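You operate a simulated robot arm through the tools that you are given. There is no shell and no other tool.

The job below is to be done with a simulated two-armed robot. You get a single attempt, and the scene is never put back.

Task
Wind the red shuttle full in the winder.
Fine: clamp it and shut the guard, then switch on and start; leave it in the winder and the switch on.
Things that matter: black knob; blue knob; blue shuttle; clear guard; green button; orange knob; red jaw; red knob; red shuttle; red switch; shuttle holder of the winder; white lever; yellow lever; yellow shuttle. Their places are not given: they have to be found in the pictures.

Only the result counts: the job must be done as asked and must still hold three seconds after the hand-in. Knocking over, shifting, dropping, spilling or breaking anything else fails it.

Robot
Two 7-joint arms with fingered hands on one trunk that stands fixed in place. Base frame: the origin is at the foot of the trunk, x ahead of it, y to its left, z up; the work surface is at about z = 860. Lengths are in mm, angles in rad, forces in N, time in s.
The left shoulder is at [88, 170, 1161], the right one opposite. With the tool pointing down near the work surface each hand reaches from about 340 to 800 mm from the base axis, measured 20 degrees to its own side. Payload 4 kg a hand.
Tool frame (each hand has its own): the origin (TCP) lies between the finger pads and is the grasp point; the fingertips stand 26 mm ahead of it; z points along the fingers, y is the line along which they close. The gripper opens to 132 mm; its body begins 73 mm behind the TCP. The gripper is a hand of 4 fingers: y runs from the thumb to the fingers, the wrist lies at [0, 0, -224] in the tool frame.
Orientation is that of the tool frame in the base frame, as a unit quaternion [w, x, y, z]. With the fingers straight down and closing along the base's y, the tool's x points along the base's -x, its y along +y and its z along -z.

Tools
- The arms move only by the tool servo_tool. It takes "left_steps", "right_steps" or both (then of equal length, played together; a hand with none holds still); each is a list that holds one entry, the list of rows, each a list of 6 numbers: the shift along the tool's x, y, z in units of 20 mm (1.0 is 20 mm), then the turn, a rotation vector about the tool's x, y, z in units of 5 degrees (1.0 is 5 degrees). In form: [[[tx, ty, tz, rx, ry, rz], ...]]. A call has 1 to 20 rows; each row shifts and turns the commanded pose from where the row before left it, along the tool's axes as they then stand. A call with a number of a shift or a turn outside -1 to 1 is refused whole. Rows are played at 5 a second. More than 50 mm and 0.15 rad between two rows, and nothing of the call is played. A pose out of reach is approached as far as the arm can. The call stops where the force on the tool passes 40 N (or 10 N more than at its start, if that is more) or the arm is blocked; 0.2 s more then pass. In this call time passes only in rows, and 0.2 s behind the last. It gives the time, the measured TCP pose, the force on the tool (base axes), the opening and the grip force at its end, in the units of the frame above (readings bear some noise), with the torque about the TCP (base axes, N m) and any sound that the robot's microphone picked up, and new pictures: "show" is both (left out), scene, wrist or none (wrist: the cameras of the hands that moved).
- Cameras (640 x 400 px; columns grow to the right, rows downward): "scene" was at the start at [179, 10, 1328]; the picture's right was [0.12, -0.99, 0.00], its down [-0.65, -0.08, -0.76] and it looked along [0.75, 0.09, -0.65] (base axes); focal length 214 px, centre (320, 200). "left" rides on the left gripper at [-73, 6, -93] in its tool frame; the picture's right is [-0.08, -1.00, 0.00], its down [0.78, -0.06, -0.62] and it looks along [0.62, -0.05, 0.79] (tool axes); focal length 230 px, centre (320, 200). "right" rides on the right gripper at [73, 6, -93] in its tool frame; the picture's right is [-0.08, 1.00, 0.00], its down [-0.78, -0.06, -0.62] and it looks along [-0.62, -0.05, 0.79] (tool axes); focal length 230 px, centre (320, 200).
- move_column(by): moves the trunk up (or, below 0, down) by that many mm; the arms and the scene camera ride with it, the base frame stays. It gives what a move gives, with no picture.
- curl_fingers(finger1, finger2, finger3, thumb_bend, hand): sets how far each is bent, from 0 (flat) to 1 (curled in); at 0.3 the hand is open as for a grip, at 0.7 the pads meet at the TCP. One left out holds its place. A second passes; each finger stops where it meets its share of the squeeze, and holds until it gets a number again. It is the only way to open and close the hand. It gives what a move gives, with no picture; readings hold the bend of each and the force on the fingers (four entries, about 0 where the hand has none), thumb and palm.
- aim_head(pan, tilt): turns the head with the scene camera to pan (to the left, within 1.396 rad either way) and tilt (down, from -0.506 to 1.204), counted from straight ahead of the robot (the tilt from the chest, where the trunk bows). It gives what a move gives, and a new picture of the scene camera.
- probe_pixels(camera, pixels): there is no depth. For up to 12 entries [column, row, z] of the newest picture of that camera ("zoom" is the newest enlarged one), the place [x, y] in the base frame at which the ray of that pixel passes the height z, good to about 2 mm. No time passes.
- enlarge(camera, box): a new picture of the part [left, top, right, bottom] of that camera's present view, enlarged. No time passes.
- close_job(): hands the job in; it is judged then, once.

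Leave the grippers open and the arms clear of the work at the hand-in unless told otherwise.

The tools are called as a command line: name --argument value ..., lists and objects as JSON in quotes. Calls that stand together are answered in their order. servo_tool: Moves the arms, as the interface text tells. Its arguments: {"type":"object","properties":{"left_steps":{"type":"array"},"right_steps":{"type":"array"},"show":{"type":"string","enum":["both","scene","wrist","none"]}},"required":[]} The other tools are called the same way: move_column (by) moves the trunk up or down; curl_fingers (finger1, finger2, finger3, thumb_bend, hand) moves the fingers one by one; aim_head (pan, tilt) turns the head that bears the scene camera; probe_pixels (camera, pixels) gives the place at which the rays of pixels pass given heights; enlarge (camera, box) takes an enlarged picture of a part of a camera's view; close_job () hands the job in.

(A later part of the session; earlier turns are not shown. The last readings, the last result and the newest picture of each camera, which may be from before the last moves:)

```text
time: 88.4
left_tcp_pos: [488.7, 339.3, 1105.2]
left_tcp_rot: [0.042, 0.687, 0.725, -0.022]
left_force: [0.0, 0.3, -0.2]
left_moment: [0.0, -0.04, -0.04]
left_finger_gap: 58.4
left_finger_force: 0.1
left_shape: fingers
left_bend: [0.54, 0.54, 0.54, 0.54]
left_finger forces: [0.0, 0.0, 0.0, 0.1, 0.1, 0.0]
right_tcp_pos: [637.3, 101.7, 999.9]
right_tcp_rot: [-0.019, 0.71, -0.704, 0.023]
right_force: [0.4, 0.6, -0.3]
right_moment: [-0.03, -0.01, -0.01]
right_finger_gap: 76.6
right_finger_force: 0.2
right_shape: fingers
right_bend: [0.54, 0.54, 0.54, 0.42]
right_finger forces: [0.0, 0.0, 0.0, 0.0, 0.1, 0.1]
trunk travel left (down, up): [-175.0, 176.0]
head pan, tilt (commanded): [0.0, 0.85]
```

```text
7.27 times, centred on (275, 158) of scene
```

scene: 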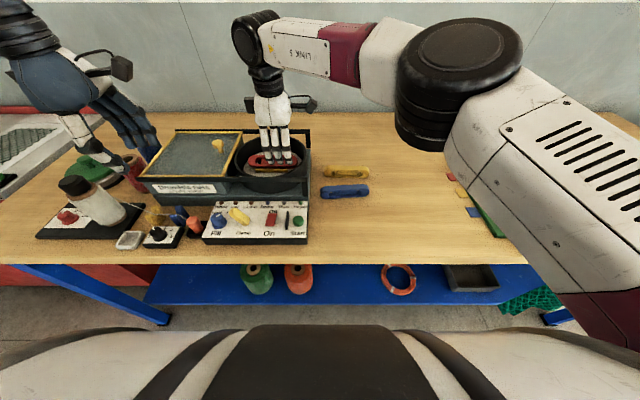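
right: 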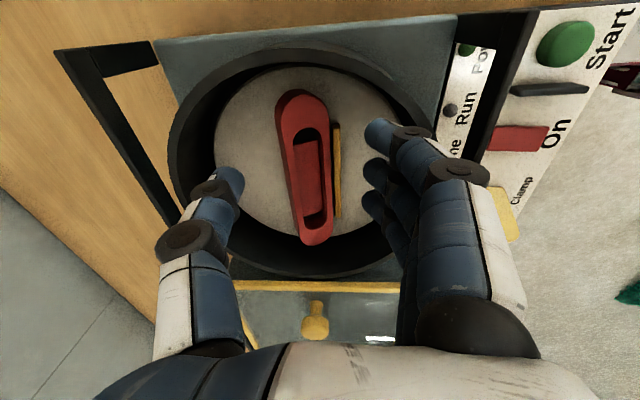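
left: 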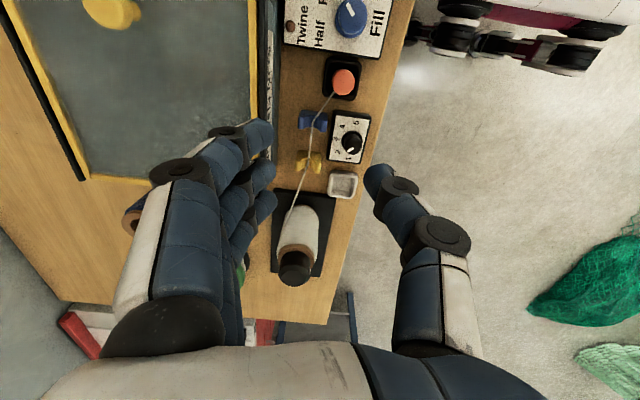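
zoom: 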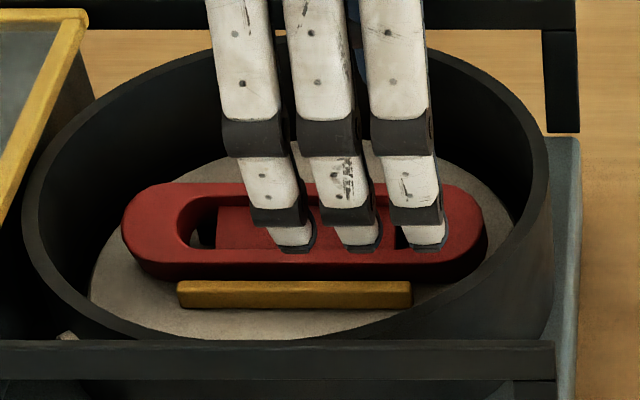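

The view confirms clear space on both sides: thumb at zoom x ≈ 200, fingers at ≈ 415, shuttle 262–357. I lower to TCP z ≈ 958.

servo_tool --right_steps '[[[0, 0.09, 0.7, 0, 0, 0], [0, 0.09, 0.7, 0, 0, 0], [0, 0.09, 0.7, 0, 0, 0]]]'

enlarge --camera "right" --box '[180, 60, 440, 280]'

enlarge --camera "scene" --box '[235, 130, 315, 185]'

```text
time: 89.2
left_tcp_pos: [489.4, 339.7, 1104.6]
left_tcp_rot: [0.041, 0.686, 0.726, -0.022]
left_force: [0.1, -0.3, 0.3]
left_moment: [0.02, 0.0, 0.02]
left_finger_gap: 58.5
left_finger_force: 0.1
left_shape: fingers
left_bend: [0.54, 0.54, 0.54, 0.54]
left_finger forces: [0.0, 0.0, 0.1, 0.0, 0.1, 0.1]
right_tcp_pos: [634.6, 100.8, 957.3]
right_tcp_rot: [-0.02, 0.71, -0.704, 0.025]
right_force: [4.4, 6.5, 3.5]
right_moment: [-0.15, 0.19, -0.19]
right_finger_gap: 72.8
right_finger_force: 4.4
right_shape: fingers
right_bend: [0.56, 0.54, 0.54, 0.42]
right_finger forces: [8.5, 0.1, 0.0, 0.0, 0.0, 0.0]
trunk travel left (down, up): [-175.0, 176.0]
head pan, tilt (commanded): [0.0, 0.85]
```

scene: 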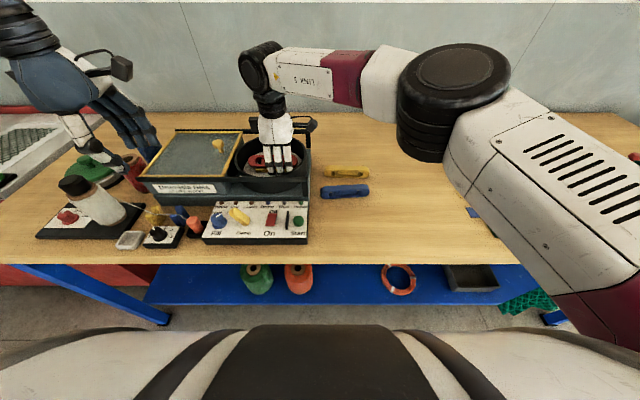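
right: 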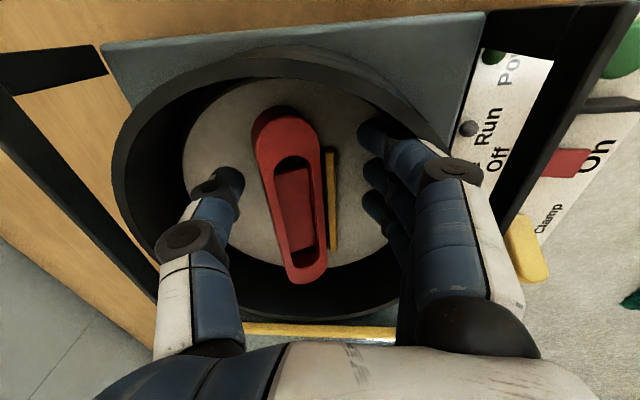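

```text
1.82 times, centred on (310, 170) of right
```

zoom: 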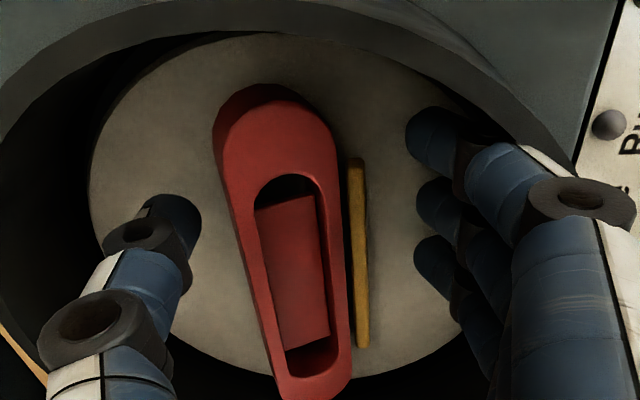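

```text
7.27 times, centred on (275, 158) of scene
```

zoom: 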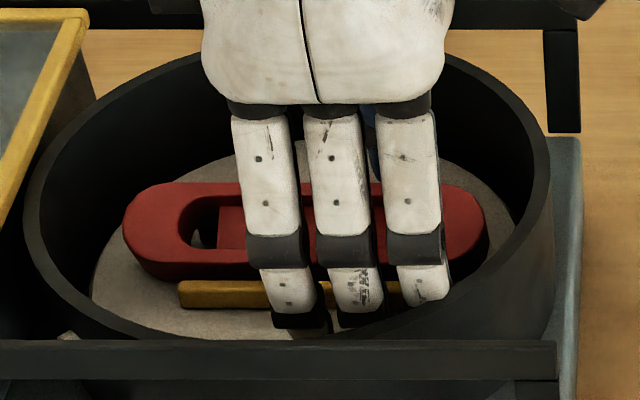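

Finger 1 brushes the drum wall at 8.5 N, so I curl the fingers inward to 0.63, which is where I want the near wall anyway.

curl_fingers --hand "right" --finger1 0.63 --finger2 0.63 --finger3 0.63

curl_fingers --hand "right" --thumb_bend 0.5

enlarge --camera "right" --box '[180, 60, 440, 280]'

```text
time: 90.2
left_tcp_pos: [488.5, 337.5, 1104.9]
left_tcp_rot: [0.042, 0.686, 0.726, -0.022]
left_force: [0.3, 1.1, 0.6]
left_moment: [0.02, -0.02, -0.04]
left_finger_gap: 58.4
left_finger_force: 0.1
left_shape: fingers
left_bend: [0.54, 0.54, 0.54, 0.54]
left_finger forces: [0.0, 0.0, 0.1, 0.0, 0.0, 0.0]
right_tcp_pos: [633.0, 98.9, 958.8]
right_tcp_rot: [-0.019, 0.71, -0.704, 0.024]
right_force: [0.5, 0.0, -0.5]
right_moment: [-0.01, 0.0, -0.02]
right_finger_gap: 63.3
right_finger_force: 0.0
right_shape: fingers
right_bend: [0.63, 0.63, 0.63, 0.42]
right_finger forces: [0.0, 0.1, 0.0, 0.0, 0.0, 0.0]
trunk travel left (down, up): [-175.0, 176.0]
head pan, tilt (commanded): [0.0, 0.85]
```

```text
time: 91.2
left_tcp_pos: [489.6, 337.1, 1104.3]
left_tcp_rot: [0.042, 0.686, 0.726, -0.022]
left_force: [0.5, -0.2, -0.4]
left_moment: [0.01, -0.02, 0.0]
left_finger_gap: 58.3
left_finger_force: 0.1
left_shape: fingers
left_bend: [0.54, 0.54, 0.54, 0.54]
left_finger forces: [0.1, 0.0, 0.0, 0.0, 0.1, 0.0]
right_tcp_pos: [634.1, 99.5, 957.3]
right_tcp_rot: [-0.019, 0.709, -0.704, 0.025]
right_force: [-0.6, 0.5, -0.3]
right_moment: [0.02, -0.02, 0.0]
right_finger_gap: 51.2
right_finger_force: 0.1
right_shape: fingers
right_bend: [0.63, 0.63, 0.63, 0.5]
right_finger forces: [0.1, 0.0, 0.0, 0.1, 0.0, 0.0]
trunk travel left (down, up): [-175.0, 176.0]
head pan, tilt (commanded): [0.0, 0.85]
```

```text
1.82 times, centred on (310, 170) of right
```

zoom: 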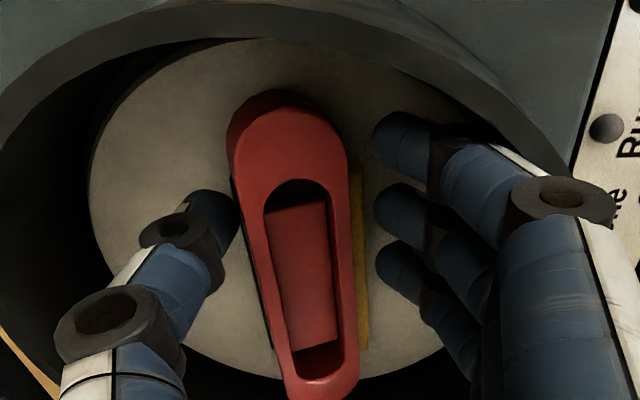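

The thumb is just meeting the raised edge. I keep closing the thumb in steps.

curl_fingers --hand "right" --thumb_bend 0.56

enlarge --camera "right" --box '[180, 60, 440, 280]'

curl_fingers --hand "right" --thumb_bend 0.61

enlarge --camera "right" --box '[180, 60, 440, 280]'

```text
time: 92.2
left_tcp_pos: [488.2, 338.8, 1104.5]
left_tcp_rot: [0.042, 0.687, 0.726, -0.022]
left_force: [0.0, 0.9, -0.6]
left_moment: [0.02, -0.03, -0.01]
left_finger_gap: 58.3
left_finger_force: 0.1
left_shape: fingers
left_bend: [0.54, 0.54, 0.54, 0.54]
left_finger forces: [0.1, 0.0, 0.0, 0.0, 0.0, 0.0]
right_tcp_pos: [633.3, 100.5, 958.3]
right_tcp_rot: [-0.018, 0.709, -0.704, 0.025]
right_force: [4.1, -1.0, 1.0]
right_moment: [-0.02, -0.12, -0.01]
right_finger_gap: 46.9
right_finger_force: 2.4
right_shape: fingers
right_bend: [0.63, 0.63, 0.63, 0.54]
right_finger forces: [0.0, 0.0, 0.1, 0.0, 4.1, 0.0]
trunk travel left (down, up): [-175.0, 176.0]
head pan, tilt (commanded): [0.0, 0.85]
```

```text
1.82 times, centred on (310, 170) of right
```

zoom: 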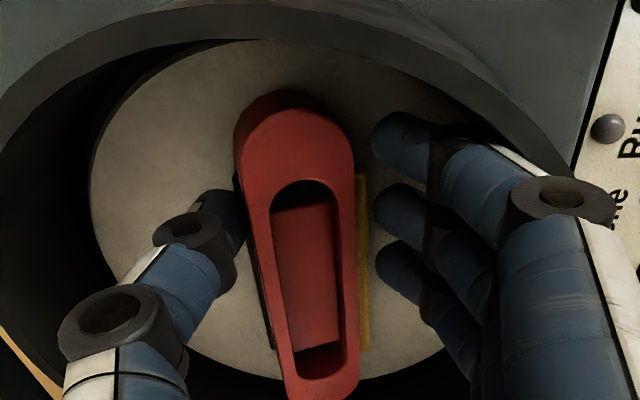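

```text
time: 93.2
left_tcp_pos: [488.5, 337.7, 1104.6]
left_tcp_rot: [0.042, 0.687, 0.725, -0.021]
left_force: [-0.4, -0.1, 0.6]
left_moment: [0.02, 0.02, 0.02]
left_finger_gap: 58.4
left_finger_force: 0.1
left_shape: fingers
left_bend: [0.54, 0.54, 0.54, 0.54]
left_finger forces: [0.1, 0.0, 0.1, 0.0, 0.1, 0.1]
right_tcp_pos: [634.1, 98.8, 957.1]
right_tcp_rot: [-0.019, 0.709, -0.705, 0.024]
right_force: [7.7, -1.5, 1.0]
right_moment: [-0.02, -0.21, -0.03]
right_finger_gap: 44.9
right_finger_force: 3.9
right_shape: fingers
right_bend: [0.63, 0.63, 0.63, 0.57]
right_finger forces: [0.1, 0.0, 0.0, 0.1, 7.8, 0.1]
trunk travel left (down, up): [-175.0, 176.0]
head pan, tilt (commanded): [0.0, 0.85]
```

```text
1.82 times, centred on (310, 170) of right
```

zoom: 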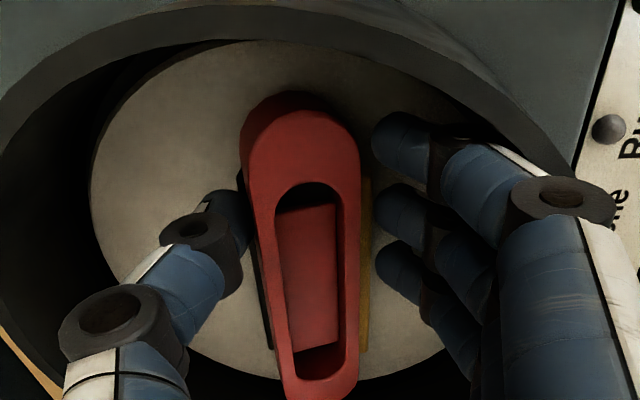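

curl_fingers --hand "right" --thumb_bend 0.66

enlarge --camera "right" --box '[180, 60, 440, 280]'

enlarge --camera "scene" --box '[235, 130, 315, 185]'

```text
time: 94.2
left_tcp_pos: [488.2, 339.0, 1104.9]
left_tcp_rot: [0.043, 0.686, 0.726, -0.021]
left_force: [0.0, -0.6, -0.3]
left_moment: [-0.02, -0.01, -0.01]
left_finger_gap: 58.5
left_finger_force: 0.0
left_shape: fingers
left_bend: [0.54, 0.54, 0.54, 0.54]
left_finger forces: [0.0, 0.0, 0.0, 0.0, 0.0, 0.1]
right_tcp_pos: [634.9, 99.7, 957.5]
right_tcp_rot: [-0.019, 0.71, -0.704, 0.024]
right_force: [12.2, -1.4, 2.3]
right_moment: [-0.06, -0.35, -0.08]
right_finger_gap: 42.5
right_finger_force: 6.2
right_shape: fingers
right_bend: [0.63, 0.63, 0.63, 0.6]
right_finger forces: [0.1, 0.1, 0.0, 0.0, 12.3, 0.0]
trunk travel left (down, up): [-175.0, 176.0]
head pan, tilt (commanded): [0.0, 0.85]
```

```text
1.82 times, centred on (310, 170) of right
```

zoom: 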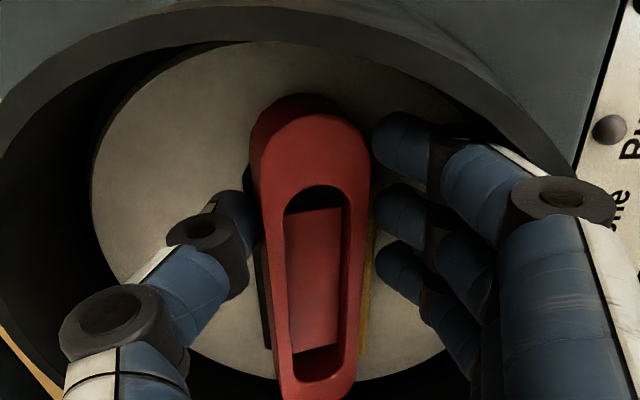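

```text
7.27 times, centred on (275, 158) of scene
```

zoom: 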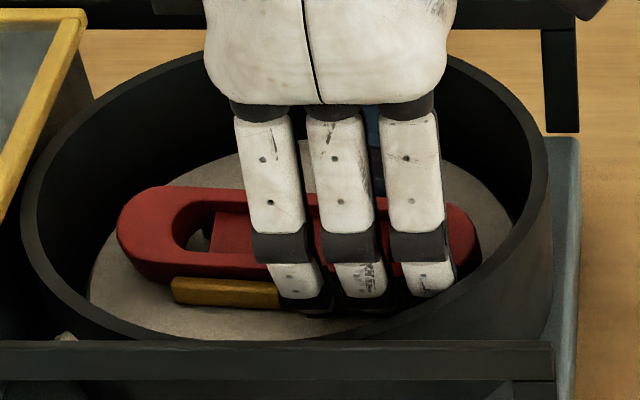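

The turntable starts to swivel under the off-centre push, so pushing alone won't do. I open the thumb again and look at the state before trying a different way to tip it up.

curl_fingers --hand "right" --thumb_bend 0.42

servo_tool --right_steps '[[[0, -0.05, -0.98, 0, 0, 0], [0, -0.05, -0.98, 0, 0, 0], [0, -0.05, -0.98, 0, 0, 0], [0, -0.05, -0.98, 0, 0, 0], [0, -0.05, -0.98, 0, 0, 0]]]'

enlarge --camera "right" --box '[200, 40, 420, 240]'

enlarge --camera "scene" --box '[240, 140, 310, 182]'

```text
time: 95.2
left_tcp_pos: [488.1, 338.8, 1106.3]
left_tcp_rot: [0.041, 0.687, 0.726, -0.022]
left_force: [-0.2, -0.4, -1.0]
left_moment: [0.02, 0.0, -0.01]
left_finger_gap: 58.5
left_finger_force: 0.0
left_shape: fingers
left_bend: [0.54, 0.54, 0.54, 0.54]
left_finger forces: [0.1, 0.0, 0.1, 0.0, 0.0, 0.0]
right_tcp_pos: [633.5, 100.4, 958.0]
right_tcp_rot: [-0.019, 0.709, -0.704, 0.024]
right_force: [-0.9, 0.1, -1.1]
right_moment: [0.02, 0.01, -0.01]
right_finger_gap: 63.3
right_finger_force: 0.0
right_shape: fingers
right_bend: [0.63, 0.63, 0.63, 0.42]
right_finger forces: [0.0, 0.0, 0.0, 0.0, 0.0, 0.0]
trunk travel left (down, up): [-175.0, 176.0]
head pan, tilt (commanded): [0.0, 0.85]
```

```text
time: 96.4
left_tcp_pos: [487.6, 339.0, 1106.0]
left_tcp_rot: [0.043, 0.686, 0.726, -0.021]
left_force: [0.2, -1.0, 0.1]
left_moment: [0.05, 0.01, -0.02]
left_finger_gap: 58.4
left_finger_force: 0.1
left_shape: fingers
left_bend: [0.54, 0.54, 0.54, 0.54]
left_finger forces: [0.0, 0.1, 0.0, 0.0, 0.0, 0.0]
right_tcp_pos: [633.3, 100.3, 1054.4]
right_tcp_rot: [-0.019, 0.71, -0.704, 0.025]
right_force: [0.5, -0.1, 0.1]
right_moment: [0.0, -0.01, 0.01]
right_finger_gap: 63.3
right_finger_force: 0.0
right_shape: fingers
right_bend: [0.63, 0.63, 0.63, 0.42]
right_finger forces: [0.0, 0.0, 0.0, 0.0, 0.0, 0.0]
trunk travel left (down, up): [-175.0, 176.0]
head pan, tilt (commanded): [0.0, 0.85]
```

scene: 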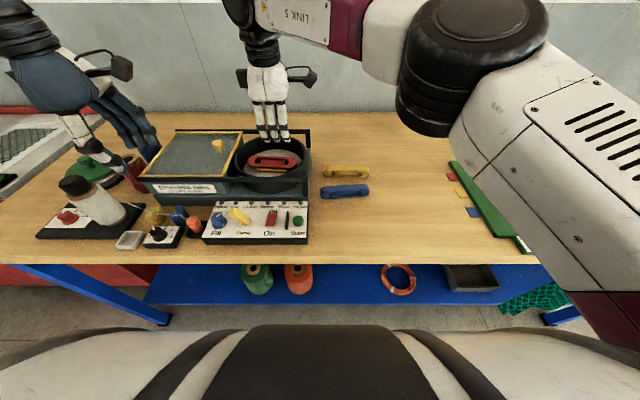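
right: 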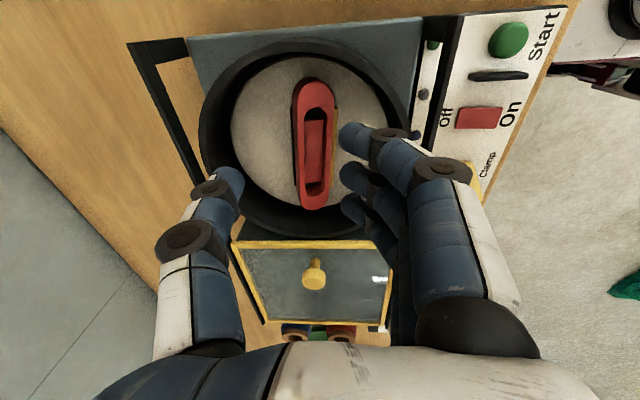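

```text
2.00 times, centred on (310, 140) of right
```

zoom: 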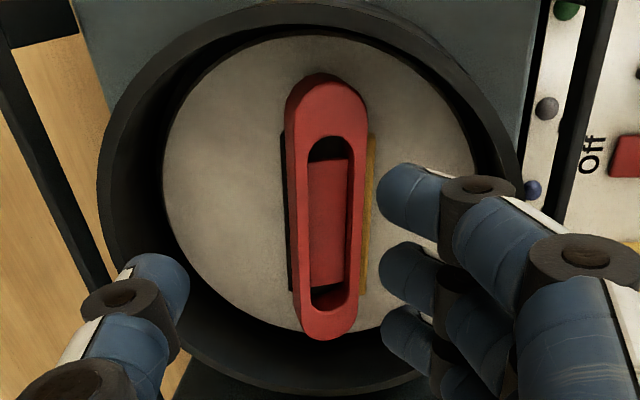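

```text
9.14 times, centred on (275, 161) of scene
```

zoom: 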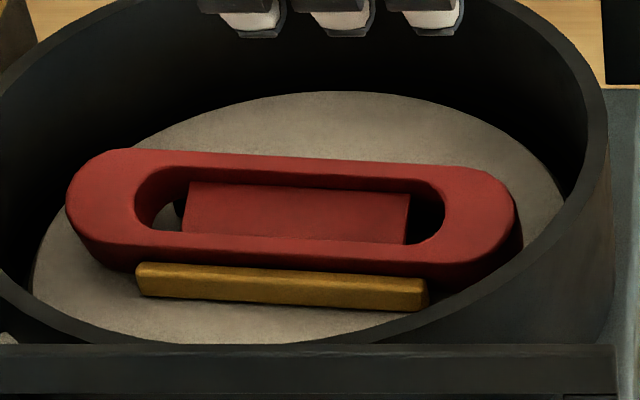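

The shuttle now lies flat in the gap, slotted face up. It must stand on edge as it did on the table. Plan: the right hand pinches it across its 30 mm width, lifts it and pitches until it is upright. The left hand then takes it from above by its thickness and sets it in place. First I position the right hand for the pinch.

curl_fingers --hand "right" --finger1 0.56 --finger2 0.56 --finger3 0.56 --thumb_bend 0.55

servo_tool --right_steps '[[[0, 0, 0, 0.4, 0, 0], [0, 0, 0, 0.4, 0, 0], [-0.096, -0.14, 0.7, 0, 0, 0], [-0.096, -0.14, 0.7, 0, 0, 0], [-0.096, -0.14, 0.7, 0, 0, 0], [-0.096, -0.14, 0.7, 0, 0, 0]]]'

enlarge --camera "right" --box '[200, 60, 420, 260]'

```text
time: 97.4
left_tcp_pos: [486.9, 338.8, 1104.8]
left_tcp_rot: [0.042, 0.686, 0.726, -0.021]
left_force: [0.5, -0.8, 0.1]
left_moment: [-0.04, -0.02, 0.0]
left_finger_gap: 58.1
left_finger_force: 0.1
left_shape: fingers
left_bend: [0.54, 0.54, 0.54, 0.54]
left_finger forces: [0.0, 0.0, 0.1, 0.0, 0.0, 0.0]
right_tcp_pos: [633.1, 101.4, 1054.3]
right_tcp_rot: [-0.019, 0.71, -0.704, 0.025]
right_force: [0.4, -0.2, -0.1]
right_moment: [0.0, -0.02, 0.02]
right_finger_gap: 53.0
right_finger_force: 0.0
right_shape: fingers
right_bend: [0.56, 0.56, 0.56, 0.55]
right_finger forces: [0.0, 0.0, 0.0, 0.0, 0.0, 0.0]
trunk travel left (down, up): [-175.0, 176.0]
head pan, tilt (commanded): [0.0, 0.85]
```

```text
time: 98.8
left_tcp_pos: [488.1, 338.3, 1105.7]
left_tcp_rot: [0.042, 0.686, 0.726, -0.023]
left_force: [0.5, 0.4, 0.0]
left_moment: [-0.01, 0.0, 0.0]
left_finger_gap: 58.6
left_finger_force: 0.0
left_shape: fingers
left_bend: [0.54, 0.54, 0.54, 0.54]
left_finger forces: [0.0, 0.0, 0.0, 0.0, 0.0, 0.0]
right_tcp_pos: [651.7, 107.3, 1002.4]
right_tcp_rot: [-0.043, 0.708, -0.703, 0.049]
right_force: [0.2, -0.4, 0.1]
right_moment: [-0.03, -0.01, 0.03]
right_finger_gap: 52.6
right_finger_force: 0.1
right_shape: fingers
right_bend: [0.56, 0.56, 0.56, 0.55]
right_finger forces: [0.0, 0.0, 0.0, 0.0, 0.0, 0.0]
trunk travel left (down, up): [-175.0, 176.0]
head pan, tilt (commanded): [0.0, 0.85]
```

scene: 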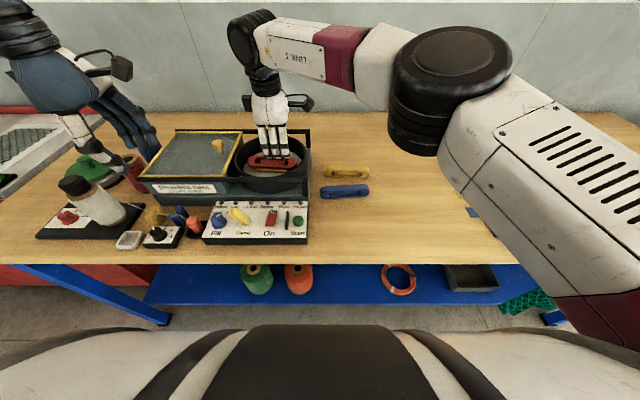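
right: 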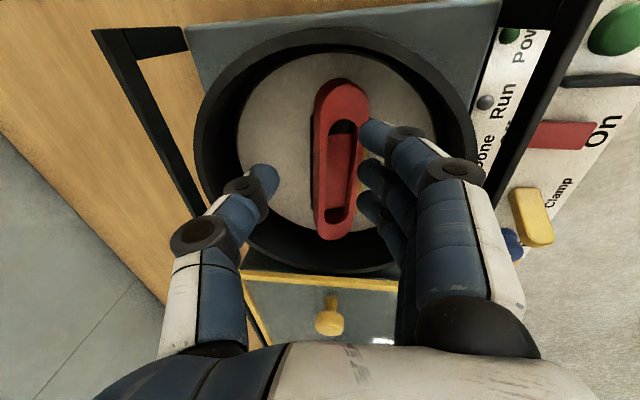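

```text
2.00 times, centred on (310, 160) of right
```

zoom: 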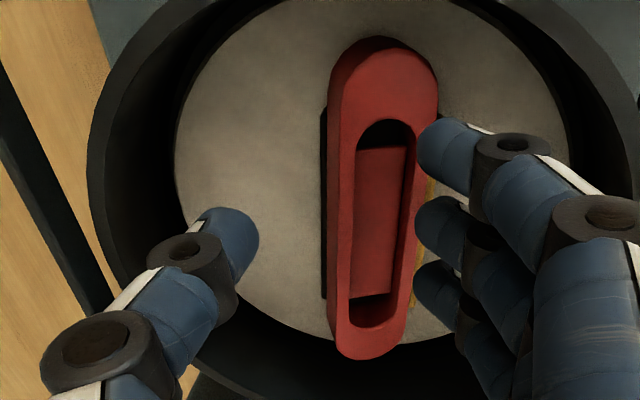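

probe_pixels --camera "zoom" --pixels '[[330, 120, 936], [342, 120, 936], [438, 120, 936], [335, 250, 936], [345, 250, 936], [420, 250, 936], [324, 150, 926], [430, 190, 926], [323, 290, 926], [415, 300, 926]]'

enlarge --camera "right" --box '[300, 70, 390, 250]'

```text
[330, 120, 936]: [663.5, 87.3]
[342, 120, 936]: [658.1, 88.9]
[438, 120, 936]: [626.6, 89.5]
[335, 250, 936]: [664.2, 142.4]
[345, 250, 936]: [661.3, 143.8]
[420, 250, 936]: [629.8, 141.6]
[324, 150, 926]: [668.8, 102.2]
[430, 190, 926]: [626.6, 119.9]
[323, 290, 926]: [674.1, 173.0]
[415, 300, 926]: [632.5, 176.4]
```

```text
2.22 times, centred on (345, 160) of right
```

zoom: 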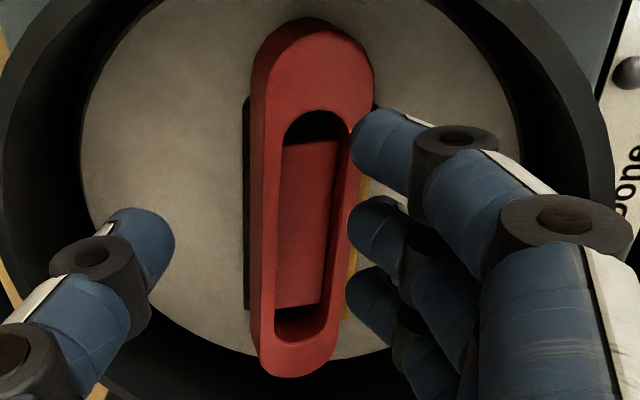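

The shuttle's width spans about x = 630–662 between the jaws. I shift the hand about -8 mm in x and lower to z ≈ 968 first.

servo_tool --right_steps '[[[0, 0.23, 0.546, 0, 0, 0], [0, 0.23, 0.546, 0, 0, 0], [0, 0.23, 0.546, 0, 0, 0]]]'

enlarge --camera "right" --box '[200, 60, 420, 260]'

enlarge --camera "scene" --box '[240, 135, 310, 180]'

```text
time: 99.6
left_tcp_pos: [489.3, 338.6, 1104.9]
left_tcp_rot: [0.042, 0.686, 0.726, -0.022]
left_force: [0.4, 0.0, -0.4]
left_moment: [0.02, -0.01, 0.0]
left_finger_gap: 58.3
left_finger_force: 0.1
left_shape: fingers
left_bend: [0.54, 0.54, 0.54, 0.54]
left_finger forces: [0.0, 0.0, 0.0, 0.0, 0.0, 0.0]
right_tcp_pos: [641.0, 107.7, 967.9]
right_tcp_rot: [-0.043, 0.708, -0.703, 0.049]
right_force: [0.1, 0.7, -0.1]
right_moment: [-0.02, -0.01, 0.0]
right_finger_gap: 53.3
right_finger_force: 0.1
right_shape: fingers
right_bend: [0.56, 0.56, 0.56, 0.55]
right_finger forces: [0.0, 0.1, 0.0, 0.0, 0.0, 0.0]
trunk travel left (down, up): [-175.0, 176.0]
head pan, tilt (commanded): [0.0, 0.85]
```

scene: 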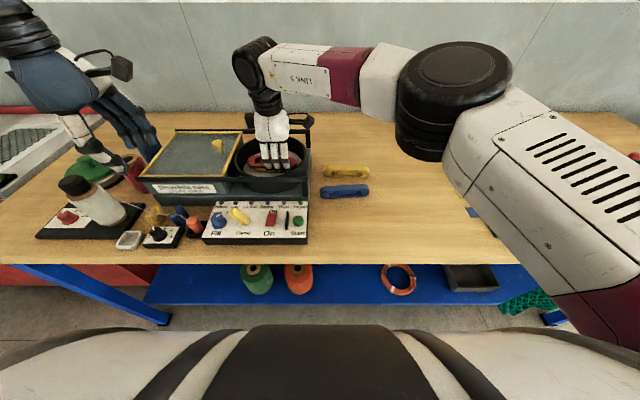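
right: 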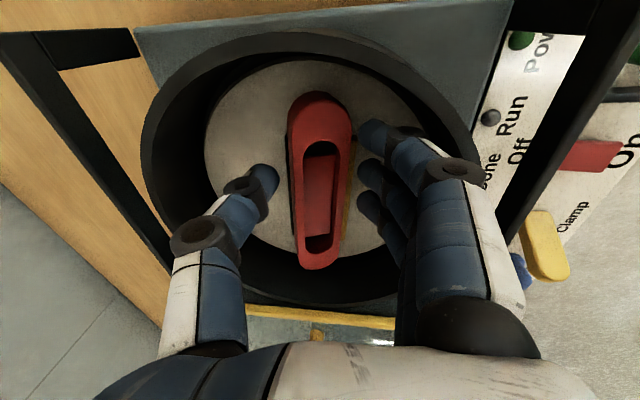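

```text
2.00 times, centred on (310, 160) of right
```

zoom: 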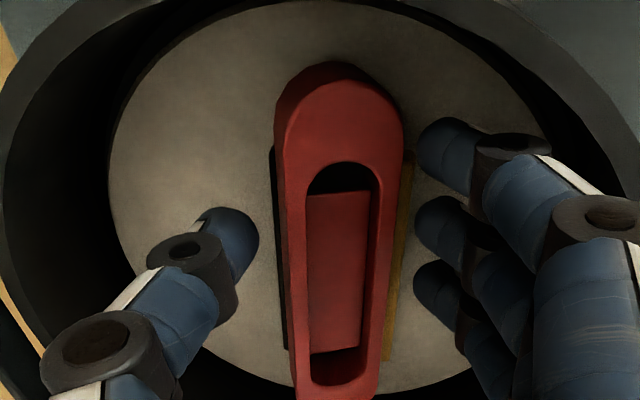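

```text
8.89 times, centred on (275, 158) of scene
```

zoom: 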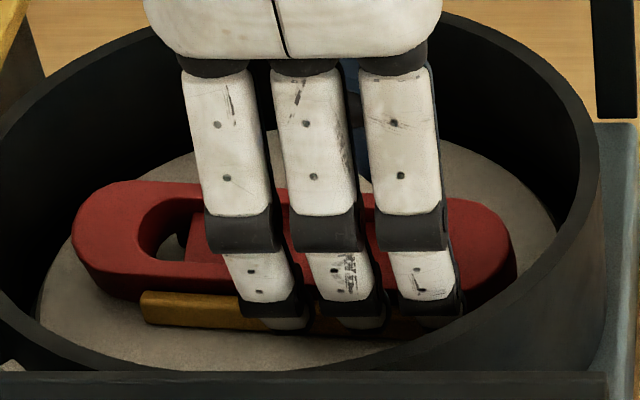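

Centred between thumb and fingers. I lower the last 11 mm and close gently.

servo_tool --right_steps '[[[0, 0.03, 0.27, 0, 0, 0], [0, 0.03, 0.27, 0, 0, 0]]]' --show "none"

curl_fingers --hand "right" --finger1 0.72 --finger2 0.72 --finger3 0.72 --thumb_bend 0.72

enlarge --camera "right" --box '[200, 60, 420, 260]'

enlarge --camera "scene" --box '[240, 135, 310, 180]'

```text
time: 100.2
left_tcp_pos: [487.8, 338.6, 1104.9]
left_tcp_rot: [0.042, 0.686, 0.726, -0.022]
left_force: [0.3, -0.6, 0.2]
left_moment: [0.01, 0.0, 0.0]
left_finger_gap: 58.3
left_finger_force: 0.1
left_shape: fingers
left_bend: [0.54, 0.54, 0.54, 0.54]
left_finger forces: [0.0, 0.0, 0.0, 0.1, 0.0, 0.0]
right_tcp_pos: [640.3, 107.4, 956.7]
right_tcp_rot: [-0.044, 0.708, -0.703, 0.049]
right_force: [-0.7, -0.1, -0.7]
right_moment: [0.02, 0.03, -0.02]
right_finger_gap: 52.8
right_finger_force: 0.0
right_shape: fingers
right_bend: [0.56, 0.56, 0.56, 0.55]
right_finger forces: [0.1, 0.0, 0.1, 0.0, 0.0, 0.0]
trunk travel left (down, up): [-175.0, 176.0]
head pan, tilt (commanded): [0.0, 0.85]
```

```text
time: 101.2
left_tcp_pos: [487.7, 339.5, 1104.5]
left_tcp_rot: [0.042, 0.686, 0.726, -0.021]
left_force: [0.2, -0.4, -0.5]
left_moment: [-0.03, -0.01, 0.01]
left_finger_gap: 58.5
left_finger_force: 0.0
left_shape: fingers
left_bend: [0.54, 0.54, 0.54, 0.54]
left_finger forces: [0.0, 0.0, 0.0, 0.0, 0.1, 0.0]
right_tcp_pos: [642.3, 106.2, 957.3]
right_tcp_rot: [-0.044, 0.708, -0.703, 0.049]
right_force: [-2.5, -0.8, 2.9]
right_moment: [0.03, 0.14, 0.0]
right_finger_gap: 39.3
right_finger_force: 22.9
right_shape: fingers
right_bend: [0.65, 0.67, 0.67, 0.63]
right_finger forces: [7.5, 9.9, 8.4, 0.0, 19.6, 0.0]
trunk travel left (down, up): [-175.0, 176.0]
head pan, tilt (commanded): [0.0, 0.85]
```

```text
2.00 times, centred on (310, 160) of right
```

zoom: 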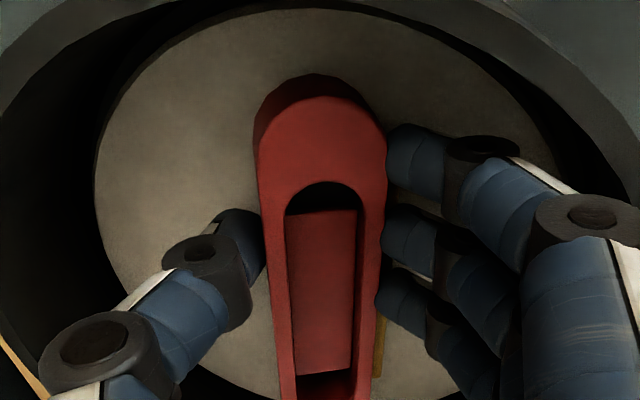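

```text
8.89 times, centred on (275, 158) of scene
```

zoom: 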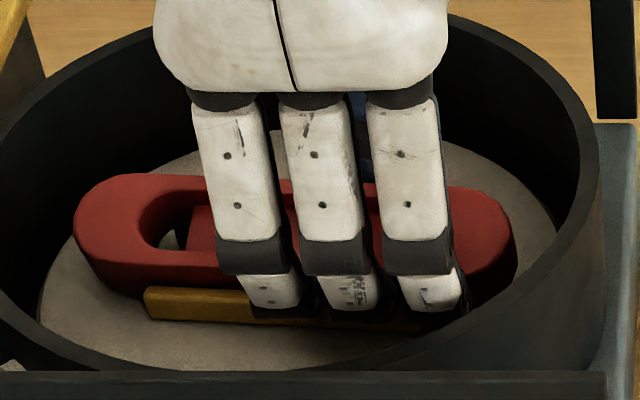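

Gripped across the width. I lift slowly and check that it comes along.

servo_tool --right_steps '[[[0, -0.03, -0.25, 0, 0, 0], [0, -0.03, -0.25, 0, 0, 0], [0, -0.06, -0.5, 0, 0, 0], [0, -0.06, -0.5, 0, 0, 0], [0, -0.12, -0.98, 0, 0, 0], [0, -0.12, -0.98, 0, 0, 0], [0, -0.12, -0.98, 0, 0, 0]]]'

enlarge --camera "scene" --box '[225, 95, 325, 175]'

enlarge --camera "right" --box '[200, 60, 420, 300]'

```text
time: 102.8
left_tcp_pos: [487.5, 338.5, 1104.6]
left_tcp_rot: [0.042, 0.687, 0.725, -0.022]
left_force: [0.1, 0.1, -0.4]
left_moment: [0.01, -0.01, -0.01]
left_finger_gap: 58.4
left_finger_force: 0.1
left_shape: fingers
left_bend: [0.54, 0.54, 0.54, 0.54]
left_finger forces: [0.1, 0.1, 0.0, 0.1, 0.0, 0.1]
right_tcp_pos: [642.3, 108.5, 1046.4]
right_tcp_rot: [-0.043, 0.709, -0.702, 0.049]
right_force: [0.0, -0.2, -0.6]
right_moment: [0.02, -0.02, -0.02]
right_finger_gap: 38.6
right_finger_force: 18.9
right_shape: fingers
right_bend: [0.67, 0.68, 0.69, 0.63]
right_finger forces: [7.5, 6.1, 5.7, 0.0, 19.4, 0.1]
trunk travel left (down, up): [-175.0, 176.0]
head pan, tilt (commanded): [0.0, 0.85]
```

scene: 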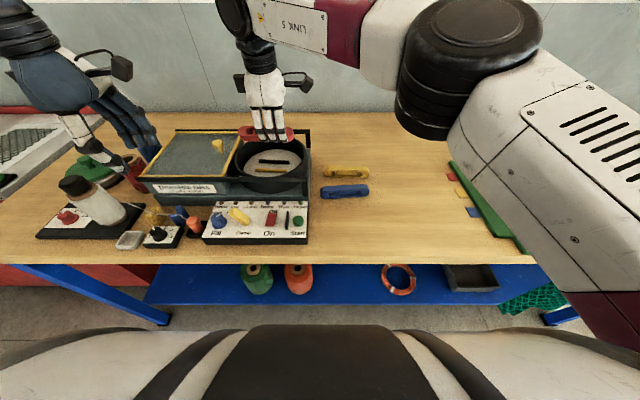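
right: 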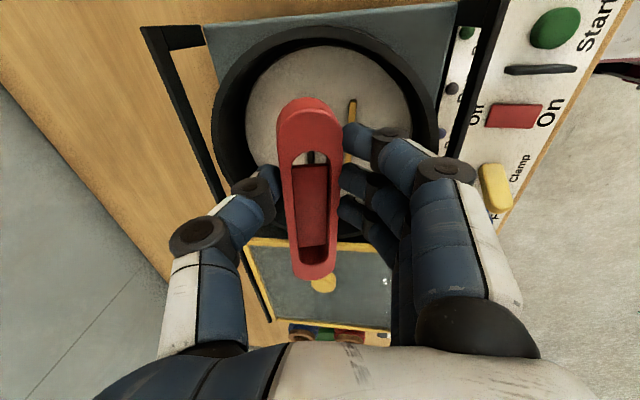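

```text
5.00 times, centred on (275, 135) of scene
```

zoom: 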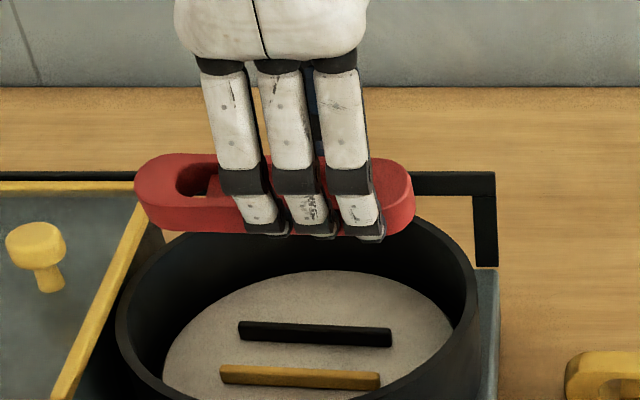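

```text
1.67 times, centred on (310, 180) of right
```

zoom: 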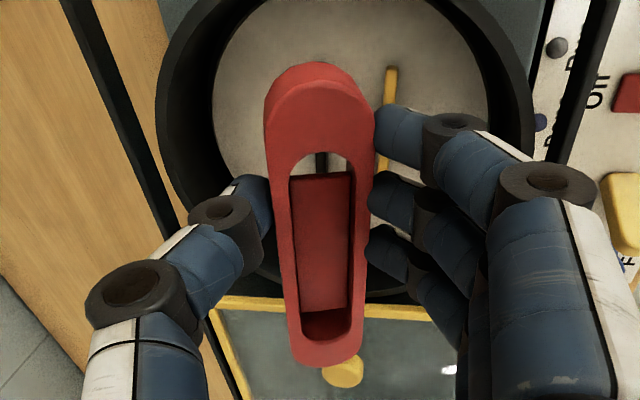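

It's held firmly, slotted face up. I back away to about (570, 60, 1080) and begin pitching the hand up (thumb on top) so the shuttle turns upright.

servo_tool --right_steps '[[[0.6, 0.84, -0.53, 0, 0, 0], [0.6, 0.84, -0.53, 0, 0, 0], [0.6, 0.84, -0.53, 0, 0, 0], [0.6, 0.84, -0.53, 0, 0, 0], [0, 0, 0, 0.97, 0, 0], [0, 0, 0, 0.97, 0, 0], [0, 0, 0, 0.97, 0, 0], [0, 0, 0, 0.97, 0, 0], [0, 0, 0, 0.97, 0, 0], [0, 0, 0, 0.97, 0, 0], [0, 0, 0, 0.97, 0, 0]]]'

```text
time: 105.2
left_tcp_pos: [488.0, 337.5, 1104.8]
left_tcp_rot: [0.042, 0.687, 0.725, -0.022]
left_force: [-0.2, -0.5, -0.1]
left_moment: [0.02, 0.01, 0.0]
left_finger_gap: 58.2
left_finger_force: 0.1
left_shape: fingers
left_bend: [0.54, 0.54, 0.54, 0.54]
left_finger forces: [0.0, 0.1, 0.0, 0.0, 0.0, 0.0]
right_tcp_pos: [569.4, 60.6, 1080.1]
right_tcp_rot: [-0.249, 0.664, -0.658, 0.252]
right_force: [-0.2, 0.0, -0.9]
right_moment: [0.0, 0.02, -0.03]
right_finger_gap: 38.2
right_finger_force: 19.1
right_shape: fingers
right_bend: [0.67, 0.68, 0.69, 0.63]
right_finger forces: [6.9, 6.2, 6.1, 0.1, 18.8, 0.0]
trunk travel left (down, up): [-175.0, 176.0]
head pan, tilt (commanded): [0.0, 0.85]
```

scene: 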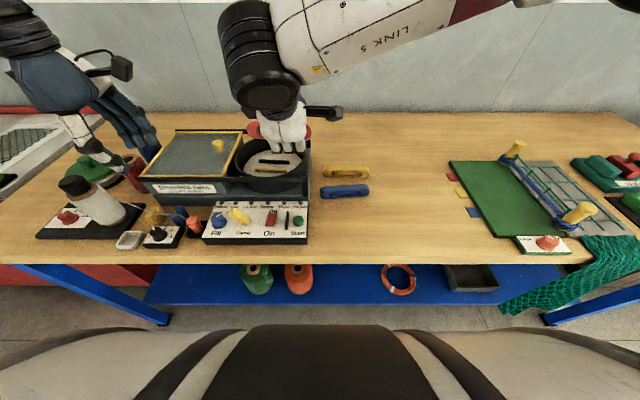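
right: 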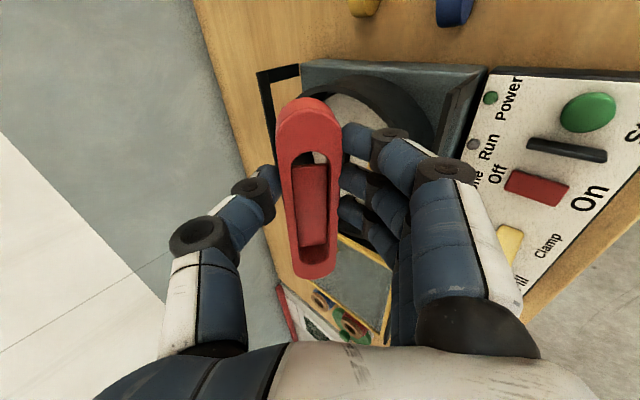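

The pitch is at 41° with the shuttle steady. I continue to about 75°.

servo_tool --right_steps '[[[0, 0, 0, 0.97, 0, 0], [0, 0, 0, 0.97, 0, 0], [0, 0, 0, 0.97, 0, 0], [0, 0, 0, 0.97, 0, 0], [0, 0, 0, 0.97, 0, 0], [0, 0, 0, 0.97, 0, 0], [0, 0, 0, 0.97, 0, 0]]]'

```text
time: 106.8
left_tcp_pos: [489.2, 338.3, 1104.6]
left_tcp_rot: [0.042, 0.687, 0.725, -0.022]
left_force: [0.3, 0.0, 0.5]
left_moment: [-0.02, 0.0, 0.03]
left_finger_gap: 58.2
left_finger_force: 0.1
left_shape: fingers
left_bend: [0.54, 0.54, 0.54, 0.54]
left_finger forces: [0.0, 0.1, 0.1, 0.0, 0.0, 0.0]
right_tcp_pos: [568.0, 59.6, 1077.9]
right_tcp_rot: [-0.432, 0.563, -0.556, 0.433]
right_force: [-0.2, -0.1, -1.5]
right_moment: [-0.03, 0.04, 0.01]
right_finger_gap: 37.9
right_finger_force: 19.2
right_shape: fingers
right_bend: [0.67, 0.68, 0.69, 0.63]
right_finger forces: [6.9, 6.2, 6.3, 0.0, 18.9, 0.1]
trunk travel left (down, up): [-175.0, 176.0]
head pan, tilt (commanded): [0.0, 0.85]
```

scene: 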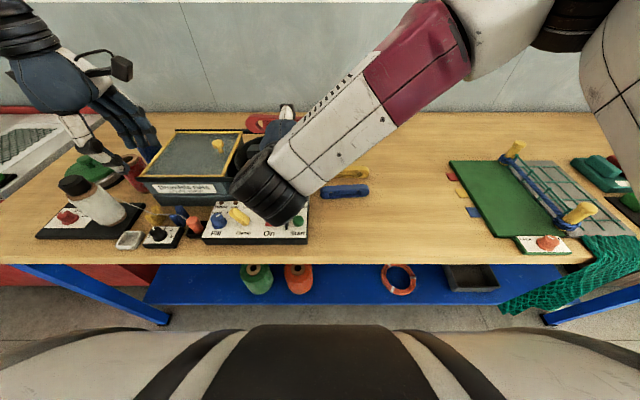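
right: 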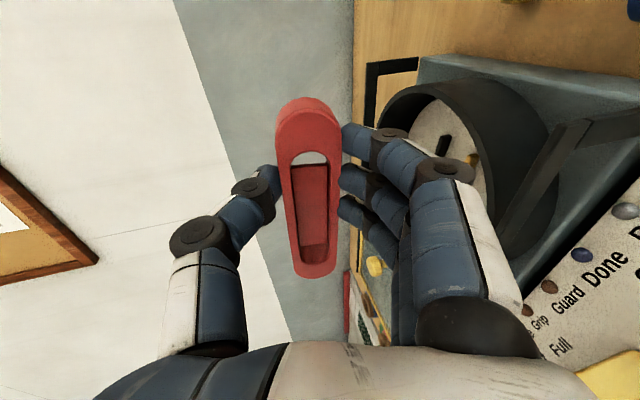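

At 75° it still tracks well. I add 15° more so that the shuttle is almost exactly upright.

servo_tool --right_steps '[[[0, 0, 0, 0.97, 0, 0], [0, 0, 0, 0.97, 0, 0], [0, 0, 0, 0.97, 0, 0]]]'

enlarge --camera "left" --box '[0, 0, 640, 400]'

enlarge --camera "scene" --box '[210, 90, 330, 190]'

```text
time: 107.6
left_tcp_pos: [488.8, 339.4, 1103.8]
left_tcp_rot: [0.041, 0.686, 0.726, -0.022]
left_force: [0.1, -0.2, 0.4]
left_moment: [-0.02, 0.04, -0.01]
left_finger_gap: 58.4
left_finger_force: 0.1
left_shape: fingers
left_bend: [0.54, 0.54, 0.54, 0.54]
left_finger forces: [0.0, 0.1, 0.1, 0.0, 0.1, 0.0]
right_tcp_pos: [569.3, 60.0, 1078.7]
right_tcp_rot: [-0.5, 0.503, -0.497, 0.5]
right_force: [-0.5, -0.3, -0.3]
right_moment: [0.0, 0.0, 0.0]
right_finger_gap: 38.1
right_finger_force: 18.6
right_shape: fingers
right_bend: [0.67, 0.68, 0.69, 0.63]
right_finger forces: [6.8, 6.0, 6.4, 0.0, 18.8, 0.1]
trunk travel left (down, up): [-175.0, 176.0]
head pan, tilt (commanded): [0.0, 0.85]
```

scene: 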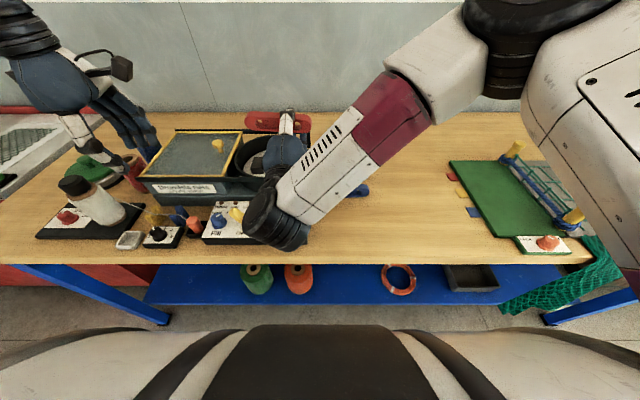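
right: 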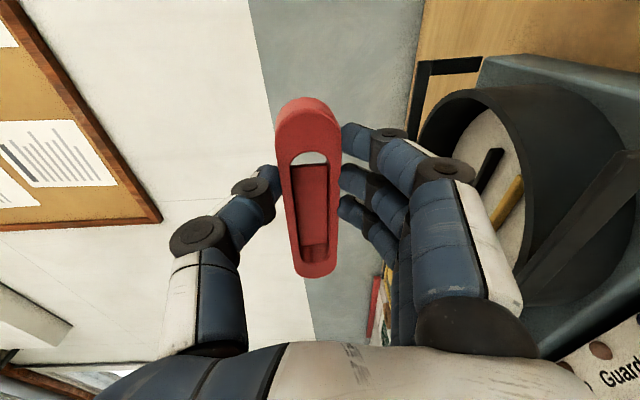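

```text
1.00 times, centred on (320, 200) of left (not enlarged: the box is as wide or as high as the picture)
```

zoom: 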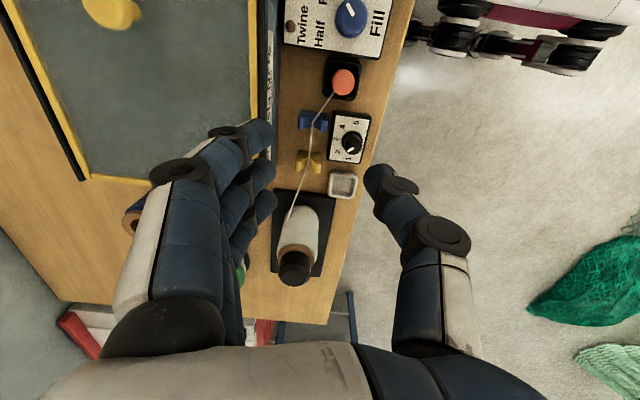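

```text
4.00 times, centred on (270, 140) of scene
```

zoom: 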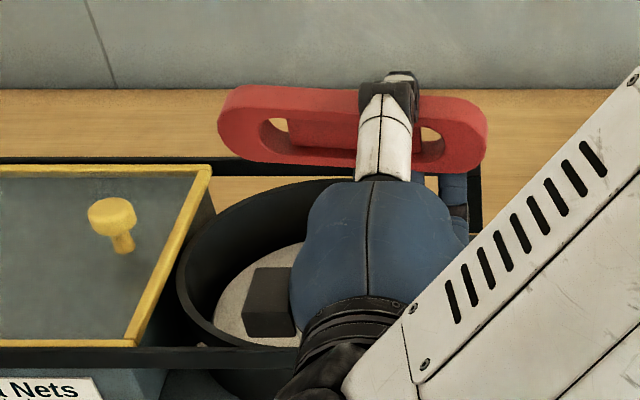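

The shuttle is upright now, with the right hand horizontal and its thumb on top. I probe its ends and top for the left-hand pickup.

probe_pixels --camera "scene" --pixels '[[244.3, 122, 1075], [244.3, 122, 1080], [311.5, 124, 1075], [311.5, 124, 1080], [262, 112.5, 1093], [262, 117, 1093], [262, 131, 1062]]'

enlarge --camera "scene" --box '[238, 105, 318, 145]'

```text
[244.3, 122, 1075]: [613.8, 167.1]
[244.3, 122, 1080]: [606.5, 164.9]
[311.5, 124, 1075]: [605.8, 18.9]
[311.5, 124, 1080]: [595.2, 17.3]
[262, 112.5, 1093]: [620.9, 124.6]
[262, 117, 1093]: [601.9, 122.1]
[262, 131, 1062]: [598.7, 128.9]
```

```text
8.00 times, centred on (278, 125) of scene
```

zoom: 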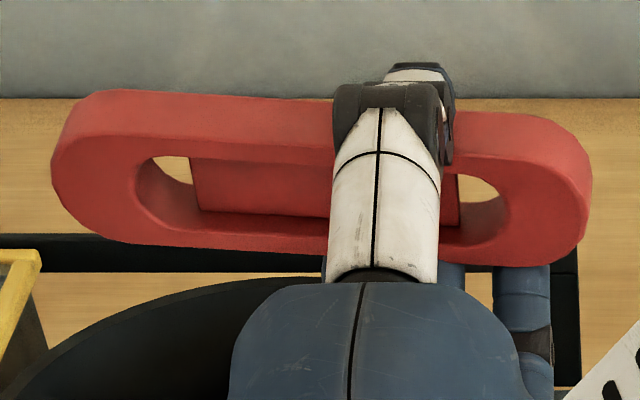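

The shuttle's centre is at about (586, 88, 1088), rolled about 4° with its right end low. I correct that roll with the right hand while the left hand squares up, rises and moves over the shuttle's left part.

servo_tool --left_steps '[[[0, 0, -0.5, 0.16, 0.52, 0.325], [0, 0, -0.5, 0.16, 0.52, 0.325], [0, 0, -0.9, 0, 0, 0], [0, 0, -0.9, 0, 0, 0], [0, 0, -0.9, 0, 0, 0], [0, 0, -0.9, 0, 0, 0], [-0.982, 0.445, 0, 0, 0, 0], [-0.982, 0.445, 0, 0, 0, 0], [-0.982, 0.445, 0, 0, 0, 0], [-0.982, 0.445, 0, 0, 0, 0], [-0.982, 0.445, 0, 0, 0, 0], [-0.982, 0.445, 0, 0, 0, 0], [-0.982, 0.445, 0, 0, 0, 0], [-0.982, 0.445, 0, 0, 0, 0]]]' --right_steps '[[[0, 0, 0, 0, 0, -0.38], [0, 0, 0, 0, 0, -0.38], [0, 0, 0, 0, 0, 0], [0, 0, 0, 0, 0, 0], [0, 0, 0, 0, 0, 0], [0, 0, 0, 0, 0, 0], [0, 0, 0, 0, 0, 0], [0, 0, 0, 0, 0, 0], [0, 0, 0, 0, 0, 0], [0, 0, 0, 0, 0, 0], [0, 0, 0, 0, 0, 0], [0, 0, 0, 0, 0, 0], [0, 0, 0, 0, 0, 0], [0, 0, 0, 0, 0, 0]]]'

```text
time: 110.6
left_tcp_pos: [558.4, 183.6, 1199.6]
left_tcp_rot: [0.0, 0.707, 0.707, 0.001]
left_force: [-0.6, 0.2, 0.7]
left_moment: [0.02, -0.02, -0.02]
left_finger_gap: 58.3
left_finger_force: 0.1
left_shape: fingers
left_bend: [0.54, 0.54, 0.54, 0.54]
left_finger forces: [0.1, 0.0, 0.0, 0.0, 0.1, 0.1]
right_tcp_pos: [570.6, 59.5, 1077.8]
right_tcp_rot: [-0.483, 0.52, -0.48, 0.516]
right_force: [0.9, -0.2, -0.6]
right_moment: [-0.03, 0.03, 0.02]
right_finger_gap: 37.9
right_finger_force: 18.8
right_shape: fingers
right_bend: [0.67, 0.68, 0.69, 0.63]
right_finger forces: [6.8, 6.1, 6.4, 0.0, 18.9, 0.0]
trunk travel left (down, up): [-175.0, 176.0]
head pan, tilt (commanded): [0.0, 0.85]
```

scene: 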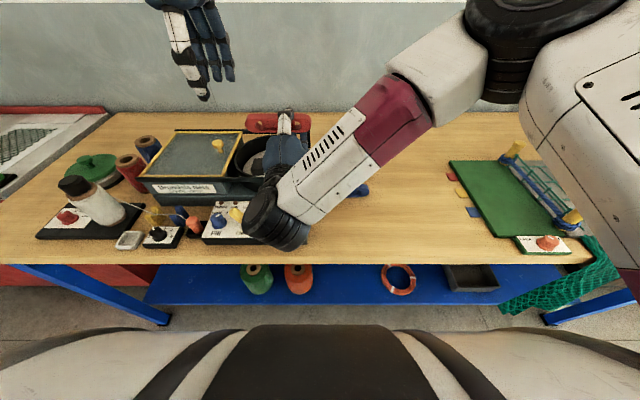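
right: 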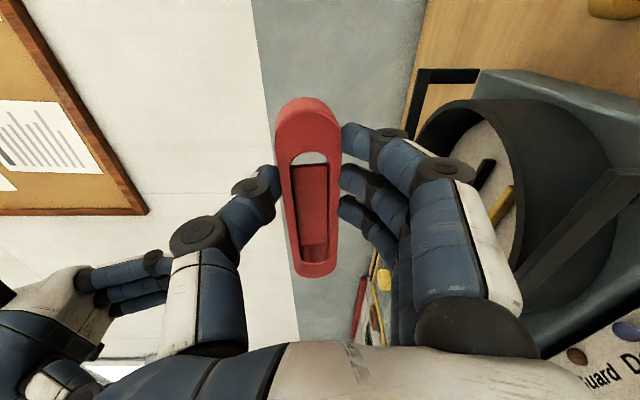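
left: 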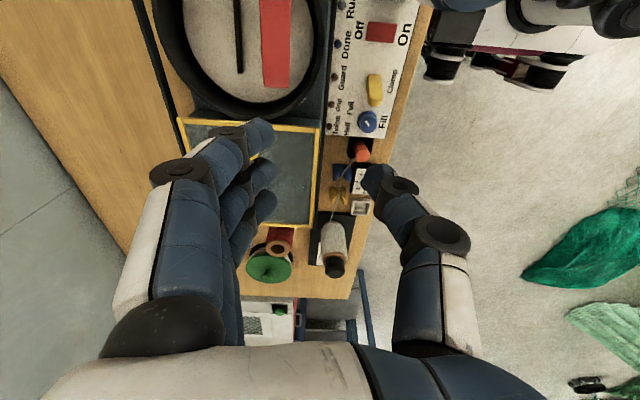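

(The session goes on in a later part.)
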